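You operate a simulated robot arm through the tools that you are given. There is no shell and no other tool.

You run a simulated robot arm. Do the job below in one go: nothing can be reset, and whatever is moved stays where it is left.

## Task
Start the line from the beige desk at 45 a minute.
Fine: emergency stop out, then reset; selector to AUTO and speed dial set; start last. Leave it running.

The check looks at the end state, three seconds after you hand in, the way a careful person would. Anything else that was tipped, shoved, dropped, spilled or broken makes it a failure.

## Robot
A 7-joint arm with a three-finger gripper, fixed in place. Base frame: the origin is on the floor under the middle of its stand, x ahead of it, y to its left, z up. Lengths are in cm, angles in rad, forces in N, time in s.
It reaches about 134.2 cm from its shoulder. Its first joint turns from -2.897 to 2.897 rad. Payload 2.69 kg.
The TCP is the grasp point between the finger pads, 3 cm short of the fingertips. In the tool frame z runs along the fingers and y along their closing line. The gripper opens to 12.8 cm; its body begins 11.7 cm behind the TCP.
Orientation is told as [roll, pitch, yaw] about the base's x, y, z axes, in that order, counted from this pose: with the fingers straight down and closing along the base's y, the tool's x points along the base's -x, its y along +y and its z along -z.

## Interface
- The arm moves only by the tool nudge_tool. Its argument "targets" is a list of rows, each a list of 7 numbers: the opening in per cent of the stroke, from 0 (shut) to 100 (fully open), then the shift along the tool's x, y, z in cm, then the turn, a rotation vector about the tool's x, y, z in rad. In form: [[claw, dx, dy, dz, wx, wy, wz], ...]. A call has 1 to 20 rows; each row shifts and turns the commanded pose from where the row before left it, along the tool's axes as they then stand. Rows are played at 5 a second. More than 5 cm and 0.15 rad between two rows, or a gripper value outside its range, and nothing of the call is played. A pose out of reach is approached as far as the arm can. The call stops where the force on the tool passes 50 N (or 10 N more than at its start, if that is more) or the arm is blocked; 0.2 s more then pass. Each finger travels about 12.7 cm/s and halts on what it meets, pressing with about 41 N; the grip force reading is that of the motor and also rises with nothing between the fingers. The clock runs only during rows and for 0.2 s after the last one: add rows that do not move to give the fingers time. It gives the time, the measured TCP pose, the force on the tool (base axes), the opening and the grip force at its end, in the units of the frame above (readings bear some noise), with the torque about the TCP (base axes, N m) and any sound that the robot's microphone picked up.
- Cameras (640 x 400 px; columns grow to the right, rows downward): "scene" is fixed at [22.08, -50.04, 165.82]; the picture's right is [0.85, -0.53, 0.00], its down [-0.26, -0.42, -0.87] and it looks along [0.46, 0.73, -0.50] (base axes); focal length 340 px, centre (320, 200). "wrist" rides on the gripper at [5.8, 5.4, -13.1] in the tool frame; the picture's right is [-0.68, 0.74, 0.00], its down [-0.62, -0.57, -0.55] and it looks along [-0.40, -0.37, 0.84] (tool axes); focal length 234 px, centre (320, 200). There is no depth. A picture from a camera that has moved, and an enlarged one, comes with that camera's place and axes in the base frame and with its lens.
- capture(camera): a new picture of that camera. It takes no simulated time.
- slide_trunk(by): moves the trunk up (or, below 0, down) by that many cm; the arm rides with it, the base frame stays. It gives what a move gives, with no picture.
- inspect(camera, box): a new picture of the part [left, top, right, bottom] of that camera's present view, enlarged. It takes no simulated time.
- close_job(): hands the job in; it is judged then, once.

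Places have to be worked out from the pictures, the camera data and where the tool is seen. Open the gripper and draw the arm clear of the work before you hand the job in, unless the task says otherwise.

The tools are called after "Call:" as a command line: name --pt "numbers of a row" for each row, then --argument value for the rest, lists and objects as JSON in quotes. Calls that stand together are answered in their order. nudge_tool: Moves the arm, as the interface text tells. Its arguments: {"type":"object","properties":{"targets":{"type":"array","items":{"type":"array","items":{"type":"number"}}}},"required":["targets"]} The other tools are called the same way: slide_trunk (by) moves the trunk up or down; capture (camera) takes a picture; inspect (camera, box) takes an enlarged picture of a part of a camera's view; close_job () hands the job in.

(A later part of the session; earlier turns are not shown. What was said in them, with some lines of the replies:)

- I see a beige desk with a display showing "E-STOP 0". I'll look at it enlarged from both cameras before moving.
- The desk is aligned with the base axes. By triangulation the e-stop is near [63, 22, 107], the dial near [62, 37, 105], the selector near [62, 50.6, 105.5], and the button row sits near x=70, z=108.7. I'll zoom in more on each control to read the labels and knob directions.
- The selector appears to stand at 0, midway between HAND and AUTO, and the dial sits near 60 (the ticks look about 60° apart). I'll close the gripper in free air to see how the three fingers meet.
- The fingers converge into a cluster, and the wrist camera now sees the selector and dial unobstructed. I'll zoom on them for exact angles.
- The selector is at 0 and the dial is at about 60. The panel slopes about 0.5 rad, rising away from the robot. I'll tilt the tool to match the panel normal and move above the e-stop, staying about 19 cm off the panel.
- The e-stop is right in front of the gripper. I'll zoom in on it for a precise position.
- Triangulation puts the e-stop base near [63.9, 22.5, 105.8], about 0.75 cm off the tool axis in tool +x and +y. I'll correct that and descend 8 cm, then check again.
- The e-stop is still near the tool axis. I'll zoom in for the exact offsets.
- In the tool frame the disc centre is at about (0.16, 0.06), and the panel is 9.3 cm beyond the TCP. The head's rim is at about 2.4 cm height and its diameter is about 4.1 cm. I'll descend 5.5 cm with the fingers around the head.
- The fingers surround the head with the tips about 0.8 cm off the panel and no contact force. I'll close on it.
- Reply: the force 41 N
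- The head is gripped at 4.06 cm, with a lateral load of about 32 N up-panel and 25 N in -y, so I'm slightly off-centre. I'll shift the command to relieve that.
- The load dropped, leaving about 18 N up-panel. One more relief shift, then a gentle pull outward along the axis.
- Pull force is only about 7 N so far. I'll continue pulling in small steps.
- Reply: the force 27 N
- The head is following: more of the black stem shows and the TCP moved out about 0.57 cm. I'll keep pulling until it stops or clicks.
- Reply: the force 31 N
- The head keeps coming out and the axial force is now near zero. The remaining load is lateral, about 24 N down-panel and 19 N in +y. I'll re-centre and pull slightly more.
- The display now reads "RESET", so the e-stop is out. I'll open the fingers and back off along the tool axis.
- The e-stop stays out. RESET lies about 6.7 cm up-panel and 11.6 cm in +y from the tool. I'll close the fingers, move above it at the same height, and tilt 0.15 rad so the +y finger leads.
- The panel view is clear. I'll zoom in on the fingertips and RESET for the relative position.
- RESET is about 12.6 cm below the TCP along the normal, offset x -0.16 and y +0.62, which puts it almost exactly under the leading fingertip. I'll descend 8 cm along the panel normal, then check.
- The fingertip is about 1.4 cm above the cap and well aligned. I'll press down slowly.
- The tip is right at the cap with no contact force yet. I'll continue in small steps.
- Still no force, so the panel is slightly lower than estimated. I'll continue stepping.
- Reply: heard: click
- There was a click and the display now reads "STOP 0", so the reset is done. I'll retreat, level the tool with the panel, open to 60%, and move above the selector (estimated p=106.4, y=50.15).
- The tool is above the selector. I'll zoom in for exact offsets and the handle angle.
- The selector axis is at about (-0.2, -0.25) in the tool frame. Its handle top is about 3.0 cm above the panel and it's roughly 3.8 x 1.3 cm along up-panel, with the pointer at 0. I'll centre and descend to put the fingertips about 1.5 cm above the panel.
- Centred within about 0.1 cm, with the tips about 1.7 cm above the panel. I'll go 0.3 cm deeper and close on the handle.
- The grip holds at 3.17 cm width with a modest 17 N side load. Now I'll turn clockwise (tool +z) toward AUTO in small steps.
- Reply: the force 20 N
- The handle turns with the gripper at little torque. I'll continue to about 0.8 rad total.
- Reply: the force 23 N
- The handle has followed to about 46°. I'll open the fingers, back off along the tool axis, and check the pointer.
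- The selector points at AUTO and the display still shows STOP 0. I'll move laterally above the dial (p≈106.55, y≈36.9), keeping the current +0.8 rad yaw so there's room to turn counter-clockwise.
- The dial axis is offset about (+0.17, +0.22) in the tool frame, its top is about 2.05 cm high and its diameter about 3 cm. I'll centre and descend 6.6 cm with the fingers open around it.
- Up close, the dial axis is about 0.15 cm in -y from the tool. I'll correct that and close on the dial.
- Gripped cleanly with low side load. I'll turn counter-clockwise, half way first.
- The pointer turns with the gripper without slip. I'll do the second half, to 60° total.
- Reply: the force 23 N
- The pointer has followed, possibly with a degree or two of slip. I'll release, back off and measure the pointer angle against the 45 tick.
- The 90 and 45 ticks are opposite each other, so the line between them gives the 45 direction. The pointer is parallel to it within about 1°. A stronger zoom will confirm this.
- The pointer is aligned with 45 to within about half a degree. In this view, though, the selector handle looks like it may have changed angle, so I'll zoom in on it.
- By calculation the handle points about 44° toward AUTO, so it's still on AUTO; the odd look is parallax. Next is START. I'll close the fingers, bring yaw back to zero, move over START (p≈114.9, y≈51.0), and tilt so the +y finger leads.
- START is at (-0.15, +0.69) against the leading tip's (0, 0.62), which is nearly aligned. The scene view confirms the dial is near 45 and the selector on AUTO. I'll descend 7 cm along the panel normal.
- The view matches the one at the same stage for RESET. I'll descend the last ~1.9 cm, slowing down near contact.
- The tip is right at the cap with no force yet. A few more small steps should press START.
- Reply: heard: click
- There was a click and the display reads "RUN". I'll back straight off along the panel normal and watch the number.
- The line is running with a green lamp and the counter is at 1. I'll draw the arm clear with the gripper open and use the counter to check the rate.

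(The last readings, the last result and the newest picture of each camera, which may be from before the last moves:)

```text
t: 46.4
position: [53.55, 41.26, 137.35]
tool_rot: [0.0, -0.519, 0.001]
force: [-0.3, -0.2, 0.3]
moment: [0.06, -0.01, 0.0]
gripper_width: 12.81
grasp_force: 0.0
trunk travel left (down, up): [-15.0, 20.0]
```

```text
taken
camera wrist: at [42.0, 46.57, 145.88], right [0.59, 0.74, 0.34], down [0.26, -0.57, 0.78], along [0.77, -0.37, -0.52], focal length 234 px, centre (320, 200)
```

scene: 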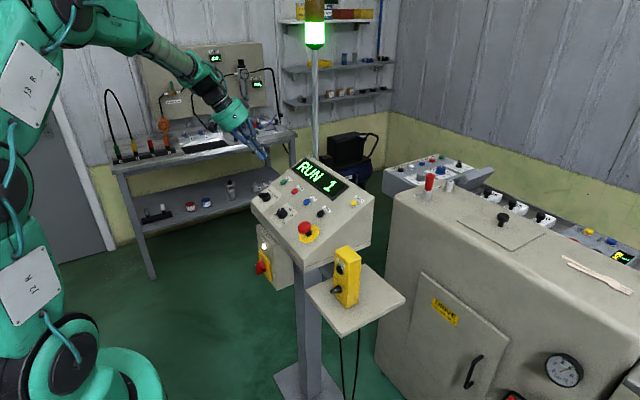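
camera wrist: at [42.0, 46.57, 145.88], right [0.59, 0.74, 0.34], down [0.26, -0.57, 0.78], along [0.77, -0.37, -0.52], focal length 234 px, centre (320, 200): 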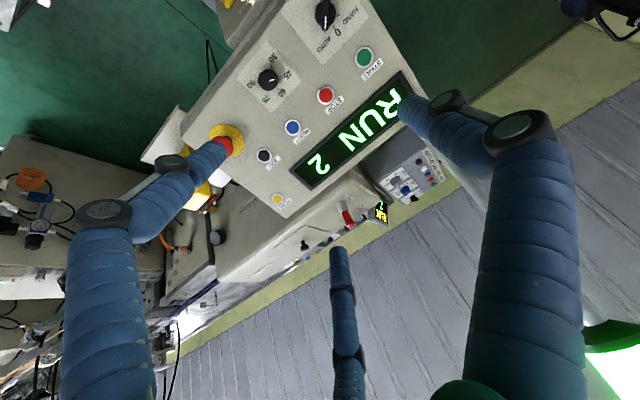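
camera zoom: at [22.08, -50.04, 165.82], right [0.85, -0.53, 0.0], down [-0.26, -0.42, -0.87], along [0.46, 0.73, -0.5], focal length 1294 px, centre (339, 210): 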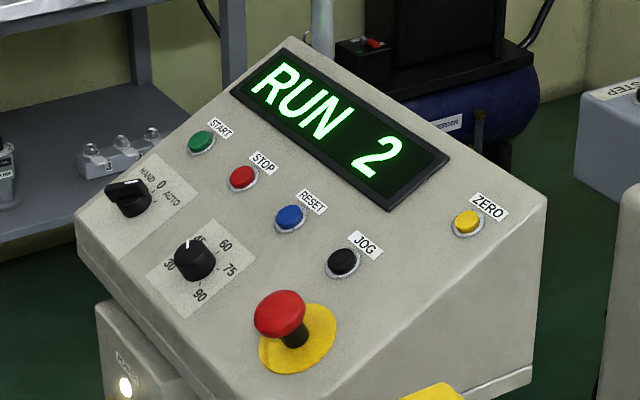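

The counter is at 2 at t=46.4, consistent with about 45 a minute. I'll let more time pass without moving and read the counter again to check the rate.

Call:
nudge_tool --pt "100 0 0 0 0 0 0" --pt "100 0 0 0 0 0 0" --pt "100 0 0 0 0 0 0" --pt "100 0 0 0 0 0 0" --pt "100 0 0 0 0 0 0" --pt "100 0 0 0 0 0 0" --pt "100 0 0 0 0 0 0" --pt "100 0 0 0 0 0 0" --pt "100 0 0 0 0 0 0" --pt "100 0 0 0 0 0 0" --pt "100 0 0 0 0 0 0" --pt "100 0 0 0 0 0 0" --pt "100 0 0 0 0 0 0" --pt "100 0 0 0 0 0 0" --pt "100 0 0 0 0 0 0" --pt "100 0 0 0 0 0 0" --pt "100 0 0 0 0 0 0" --pt "100 0 0 0 0 0 0" --pt "100 0 0 0 0 0 0" --pt "100 0 0 0 0 0 0"

Call:
inspect --camera "scene" --box '[285, 150, 355, 205]'

Call:
nudge_tool --pt "100 0 0 0 0 0 0" --pt "100 0 0 0 0 0 0" --pt "100 0 0 0 0 0 0" --pt "100 0 0 0 0 0 0" --pt "100 0 0 0 0 0 0" --pt "100 0 0 0 0 0 0" --pt "100 0 0 0 0 0 0" --pt "100 0 0 0 0 0 0" --pt "100 0 0 0 0 0 0" --pt "100 0 0 0 0 0 0" --pt "100 0 0 0 0 0 0" --pt "100 0 0 0 0 0 0" --pt "100 0 0 0 0 0 0" --pt "100 0 0 0 0 0 0" --pt "100 0 0 0 0 0 0" --pt "100 0 0 0 0 0 0" --pt "100 0 0 0 0 0 0" --pt "100 0 0 0 0 0 0" --pt "100 0 0 0 0 0 0" --pt "100 0 0 0 0 0 0"

Call:
inspect --camera "scene" --box '[285, 150, 355, 205]'

Call:
nudge_tool --pt "100 0 0 0 0 0 0" --pt "100 0 0 0 0 0 0" --pt "100 0 0 0 0 0 0" --pt "100 0 0 0 0 0 0" --pt "100 0 0 0 0 0 0" --pt "100 0 0 0 0 0 0" --pt "100 0 0 0 0 0 0" --pt "100 0 0 0 0 0 0" --pt "100 0 0 0 0 0 0" --pt "100 0 0 0 0 0 0" --pt "100 0 0 0 0 0 0" --pt "100 0 0 0 0 0 0" --pt "100 0 0 0 0 0 0" --pt "100 0 0 0 0 0 0" --pt "100 0 0 0 0 0 0" --pt "100 0 0 0 0 0 0" --pt "100 0 0 0 0 0 0" --pt "100 0 0 0 0 0 0" --pt "100 0 0 0 0 0 0" --pt "100 0 0 0 0 0 0"

Call:
inspect --camera "scene" --box '[285, 150, 355, 205]'

Call:
inspect --camera "wrist" --box '[240, 50, 310, 105]'

```text
t: 50.6
position: [53.65, 41.39, 137.37]
tool_rot: [0.0, -0.52, 0.0]
force: [-0.5, 0.5, 0.4]
moment: [-0.02, -0.01, 0.01]
gripper_width: 12.78
grasp_force: 0.2
trunk travel left (down, up): [-15.0, 20.0]
```

```text
7.27 times, centred on (320, 178) of scene
camera zoom: at [22.08, -50.04, 165.82], right [0.85, -0.53, 0.0], down [-0.26, -0.42, -0.87], along [0.46, 0.73, -0.5], focal length 2471 px, centre (320, 364)
```

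zoom: 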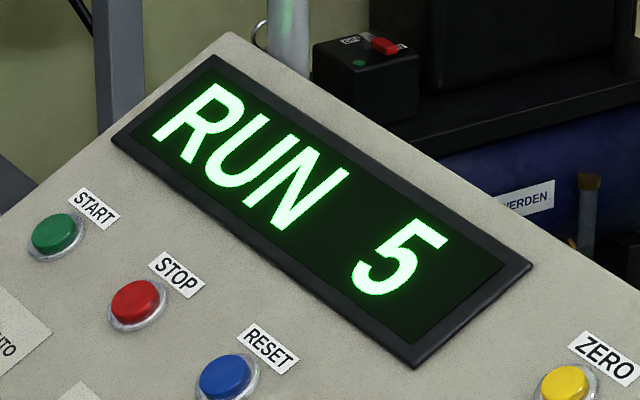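

```text
t: 54.8
position: [53.67, 41.47, 137.25]
tool_rot: [0.002, -0.52, -0.001]
force: [-0.5, 0.6, 0.4]
moment: [-0.01, 0.01, 0.01]
gripper_width: 12.84
grasp_force: 0.0
trunk travel left (down, up): [-15.0, 20.0]
```

```text
7.27 times, centred on (320, 178) of scene
camera zoom: at [22.08, -50.04, 165.82], right [0.85, -0.53, 0.0], down [-0.26, -0.42, -0.87], along [0.46, 0.73, -0.5], focal length 2471 px, centre (320, 364)
```

zoom: 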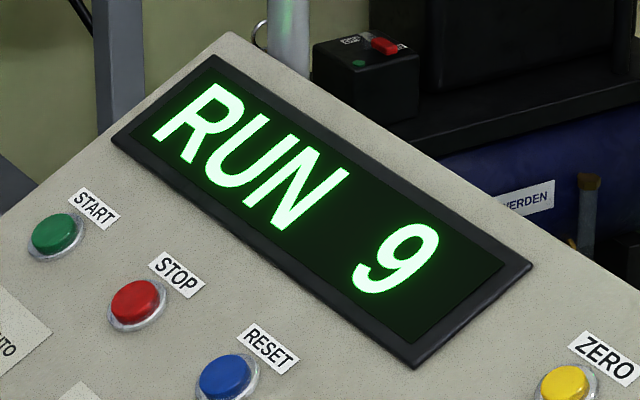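

```text
t: 59.0
position: [53.63, 41.39, 137.18]
tool_rot: [0.0, -0.52, 0.0]
force: [0.6, -0.2, -0.3]
moment: [-0.02, -0.02, 0.06]
gripper_width: 12.81
grasp_force: 0.0
trunk travel left (down, up): [-15.0, 20.0]
```

```text
7.27 times, centred on (320, 178) of scene
camera zoom: at [22.08, -50.04, 165.82], right [0.85, -0.53, 0.0], down [-0.26, -0.42, -0.87], along [0.46, 0.73, -0.5], focal length 2471 px, centre (320, 364)
```

zoom: 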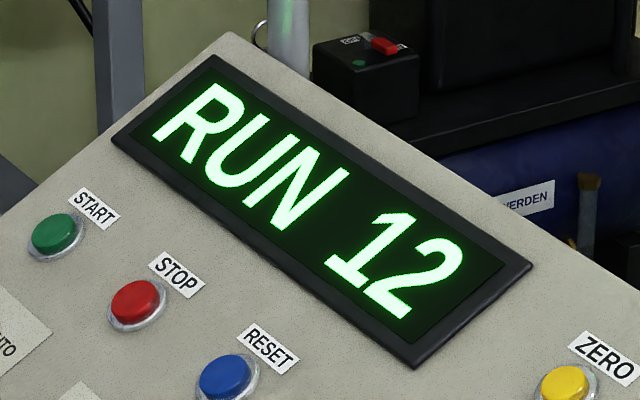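

```text
7.27 times, centred on (275, 78) of wrist
camera zoom: at [42.04, 46.65, 145.84], right [0.59, 0.74, 0.34], down [0.26, -0.57, 0.78], along [0.77, -0.37, -0.52], focal length 1703 px, centre (647, 1091)
```

zoom: 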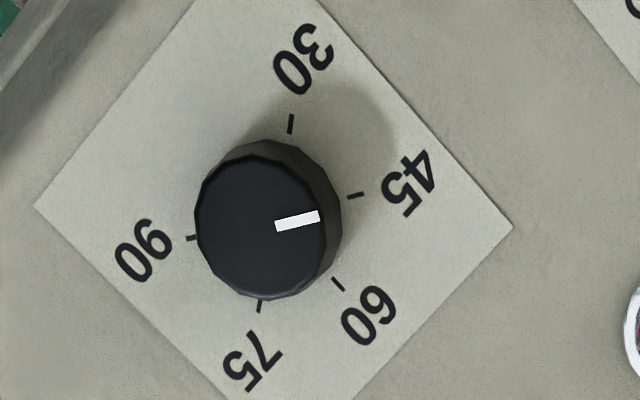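

The counts (5 at 50.6 s, 9 at 54.8 s, 12 at 59.0 s) fit roughly 44–48 a minute. I'll let a longer stretch pass to pin down the rate.

Call:
nudge_tool --pt "100 0 0 0 0 0 0" --pt "100 0 0 0 0 0 0" --pt "100 0 0 0 0 0 0" --pt "100 0 0 0 0 0 0" --pt "100 0 0 0 0 0 0" --pt "100 0 0 0 0 0 0" --pt "100 0 0 0 0 0 0" --pt "100 0 0 0 0 0 0" --pt "100 0 0 0 0 0 0" --pt "100 0 0 0 0 0 0" --pt "100 0 0 0 0 0 0" --pt "100 0 0 0 0 0 0" --pt "100 0 0 0 0 0 0" --pt "100 0 0 0 0 0 0" --pt "100 0 0 0 0 0 0" --pt "100 0 0 0 0 0 0" --pt "100 0 0 0 0 0 0" --pt "100 0 0 0 0 0 0" --pt "100 0 0 0 0 0 0" --pt "100 0 0 0 0 0 0"

Call:
inspect --camera "scene" --box '[285, 150, 355, 205]'

Call:
nudge_tool --pt "100 0 0 0 0 0 0" --pt "100 0 0 0 0 0 0" --pt "100 0 0 0 0 0 0" --pt "100 0 0 0 0 0 0" --pt "100 0 0 0 0 0 0" --pt "100 0 0 0 0 0 0" --pt "100 0 0 0 0 0 0" --pt "100 0 0 0 0 0 0" --pt "100 0 0 0 0 0 0" --pt "100 0 0 0 0 0 0" --pt "100 0 0 0 0 0 0" --pt "100 0 0 0 0 0 0" --pt "100 0 0 0 0 0 0" --pt "100 0 0 0 0 0 0" --pt "100 0 0 0 0 0 0" --pt "100 0 0 0 0 0 0" --pt "100 0 0 0 0 0 0" --pt "100 0 0 0 0 0 0" --pt "100 0 0 0 0 0 0" --pt "100 0 0 0 0 0 0"

Call:
inspect --camera "scene" --box '[285, 150, 355, 205]'

Call:
nudge_tool --pt "100 0 0 0 0 0 0" --pt "100 0 0 0 0 0 0" --pt "100 0 0 0 0 0 0" --pt "100 0 0 0 0 0 0" --pt "100 0 0 0 0 0 0" --pt "100 0 0 0 0 0 0" --pt "100 0 0 0 0 0 0" --pt "100 0 0 0 0 0 0" --pt "100 0 0 0 0 0 0" --pt "100 0 0 0 0 0 0" --pt "100 0 0 0 0 0 0" --pt "100 0 0 0 0 0 0" --pt "100 0 0 0 0 0 0" --pt "100 0 0 0 0 0 0" --pt "100 0 0 0 0 0 0" --pt "100 0 0 0 0 0 0" --pt "100 0 0 0 0 0 0" --pt "100 0 0 0 0 0 0" --pt "100 0 0 0 0 0 0" --pt "100 0 0 0 0 0 0"

Call:
inspect --camera "scene" --box '[285, 150, 355, 205]'

Call:
nudge_tool --pt "100 0 0 0 0 0 0" --pt "100 0 0 0 0 0 0" --pt "100 0 0 0 0 0 0" --pt "100 0 0 0 0 0 0" --pt "100 0 0 0 0 0 0" --pt "100 0 0 0 0 0 0" --pt "100 0 0 0 0 0 0" --pt "100 0 0 0 0 0 0" --pt "100 0 0 0 0 0 0" --pt "100 0 0 0 0 0 0" --pt "100 0 0 0 0 0 0" --pt "100 0 0 0 0 0 0" --pt "100 0 0 0 0 0 0" --pt "100 0 0 0 0 0 0" --pt "100 0 0 0 0 0 0" --pt "100 0 0 0 0 0 0" --pt "100 0 0 0 0 0 0" --pt "100 0 0 0 0 0 0" --pt "100 0 0 0 0 0 0" --pt "100 0 0 0 0 0 0"

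Call:
inspect --camera "scene" --box '[285, 150, 355, 205]'

Call:
nudge_tool --pt "100 0 0 0 0 0 0" --pt "100 0 0 0 0 0 0" --pt "100 0 0 0 0 0 0" --pt "100 0 0 0 0 0 0" --pt "100 0 0 0 0 0 0" --pt "100 0 0 0 0 0 0" --pt "100 0 0 0 0 0 0" --pt "100 0 0 0 0 0 0" --pt "100 0 0 0 0 0 0" --pt "100 0 0 0 0 0 0" --pt "100 0 0 0 0 0 0" --pt "100 0 0 0 0 0 0" --pt "100 0 0 0 0 0 0" --pt "100 0 0 0 0 0 0" --pt "100 0 0 0 0 0 0" --pt "100 0 0 0 0 0 0" --pt "100 0 0 0 0 0 0" --pt "100 0 0 0 0 0 0" --pt "100 0 0 0 0 0 0" --pt "100 0 0 0 0 0 0"

Call:
inspect --camera "scene" --box '[285, 150, 355, 205]'

```text
t: 63.2
position: [53.6, 41.42, 137.39]
tool_rot: [0.002, -0.52, 0.0]
force: [-0.7, 0.1, 0.3]
moment: [-0.01, -0.02, -0.01]
gripper_width: 12.8
grasp_force: 0.1
trunk travel left (down, up): [-15.0, 20.0]
```

```text
7.27 times, centred on (320, 178) of scene
camera zoom: at [22.08, -50.04, 165.82], right [0.85, -0.53, 0.0], down [-0.26, -0.42, -0.87], along [0.46, 0.73, -0.5], focal length 2471 px, centre (320, 364)
```

zoom: 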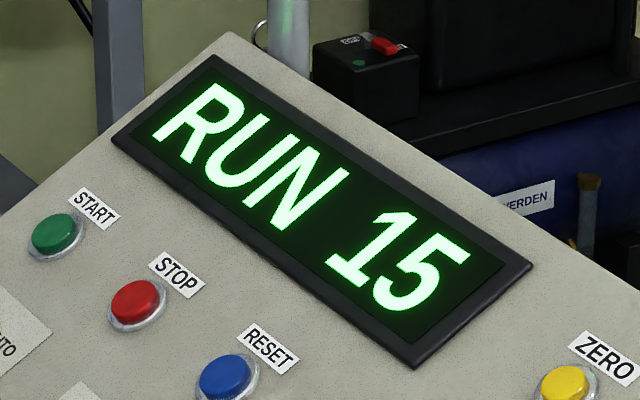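

```text
t: 67.4
position: [53.57, 41.21, 137.36]
tool_rot: [-0.001, -0.52, 0.001]
force: [0.5, 0.8, 0.2]
moment: [0.0, 0.01, 0.01]
gripper_width: 12.82
grasp_force: 0.1
trunk travel left (down, up): [-15.0, 20.0]
```

```text
7.27 times, centred on (320, 178) of scene
camera zoom: at [22.08, -50.04, 165.82], right [0.85, -0.53, 0.0], down [-0.26, -0.42, -0.87], along [0.46, 0.73, -0.5], focal length 2471 px, centre (320, 364)
```

zoom: 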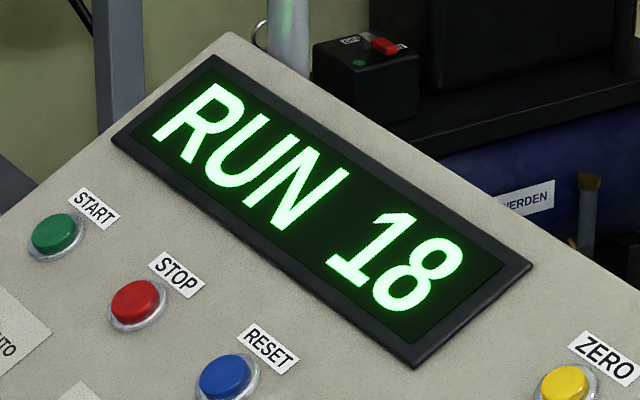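

```text
t: 71.6
position: [53.6, 41.36, 137.36]
tool_rot: [-0.001, -0.521, 0.0]
force: [0.5, 0.2, 0.2]
moment: [0.0, -0.01, -0.03]
gripper_width: 12.81
grasp_force: 0.1
trunk travel left (down, up): [-15.0, 20.0]
```

```text
7.27 times, centred on (320, 178) of scene
camera zoom: at [22.08, -50.04, 165.82], right [0.85, -0.53, 0.0], down [-0.26, -0.42, -0.87], along [0.46, 0.73, -0.5], focal length 2471 px, centre (320, 364)
```

zoom: 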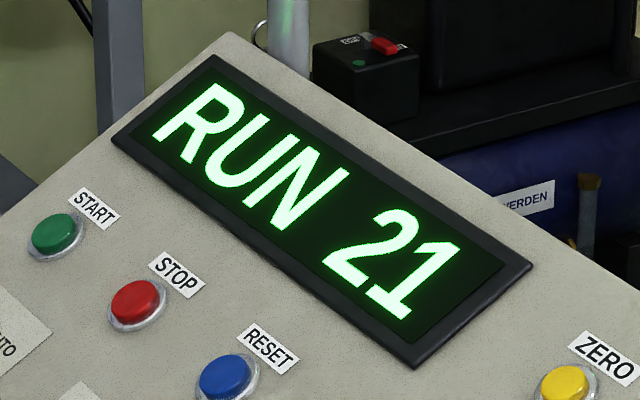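

```text
t: 75.8
position: [53.63, 41.55, 137.33]
tool_rot: [0.0, -0.519, -0.001]
force: [0.1, -0.1, 0.5]
moment: [-0.03, -0.02, -0.01]
gripper_width: 12.8
grasp_force: 0.0
trunk travel left (down, up): [-15.0, 20.0]
```

```text
7.27 times, centred on (320, 178) of scene
camera zoom: at [22.08, -50.04, 165.82], right [0.85, -0.53, 0.0], down [-0.26, -0.42, -0.87], along [0.46, 0.73, -0.5], focal length 2471 px, centre (320, 364)
```

zoom: 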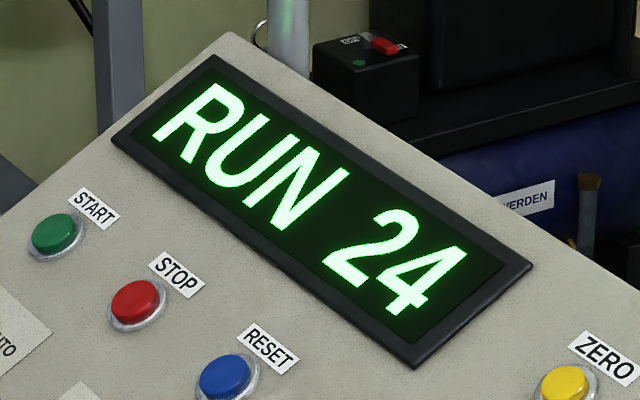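

```text
t: 80.0
position: [53.64, 41.35, 137.31]
tool_rot: [0.0, -0.52, 0.001]
force: [-0.6, 0.5, 0.5]
moment: [0.04, -0.03, 0.02]
gripper_width: 12.8
grasp_force: 0.0
trunk travel left (down, up): [-15.0, 20.0]
```

```text
7.27 times, centred on (320, 178) of scene
camera zoom: at [22.08, -50.04, 165.82], right [0.85, -0.53, 0.0], down [-0.26, -0.42, -0.87], along [0.46, 0.73, -0.5], focal length 2471 px, centre (320, 364)
```

zoom: 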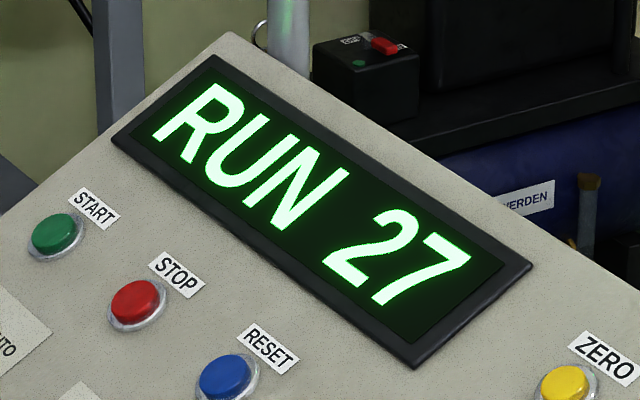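

The rate is now bounded to about 44.3–45.2 a minute, so the dial is correct. One last look at the whole scene before handing in.

Call:
capture --camera "scene"

Call:
inspect --camera "scene" --box '[240, 160, 420, 330]'

```text
taken
```

scene: 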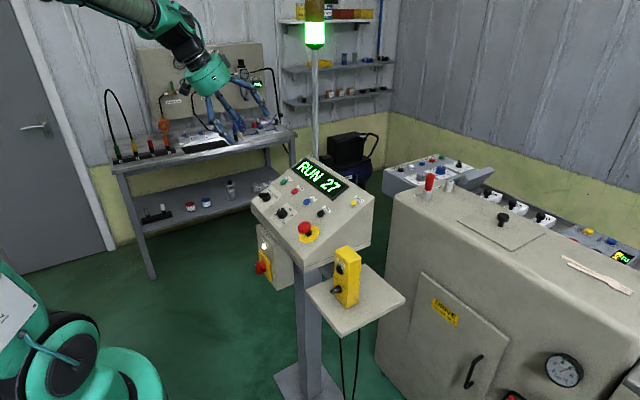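

```text
2.35 times, centred on (330, 245) of scene
camera zoom: at [22.08, -50.04, 165.82], right [0.85, -0.53, 0.0], down [-0.26, -0.42, -0.87], along [0.46, 0.73, -0.5], focal length 799 px, centre (296, 94)
```

zoom: 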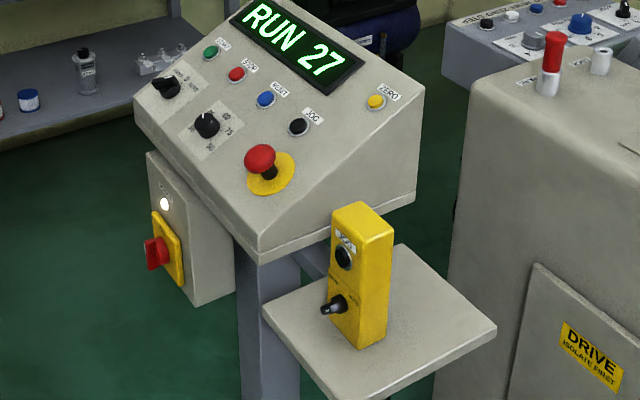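

The line is running with the green lamp lit, the e-stop is out, the selector is on AUTO and the dial is on 45. Nothing else has moved, the gripper is open and the arm is clear, so I'm handing in.

Call:
close_job

```text
The job is handed in.
```

The line is running from the beige desk at 45 a minute, and I've handed the job in. The result of the check hasn't come back to me.

- **Emergency stop:** pulled out; the display changed from E-STOP to RESET.
- **Reset:** pressed with a click; the display went to STOP.
- **Selector:** turned from 0 to AUTO.
- **Speed dial:** turned from 60 to 45. Its pointer lines up with the 45 mark to within about half a degree.
- **Start:** pressed last, with a click; the display shows RUN and the lamp is green.

I timed the desk's counter for about 37 seconds. It puts the rate between roughly 44.3 and 45.2 a minute.

The gripper is open and the arm is well clear of the desk. In the last picture nothing else looked moved or disturbed.
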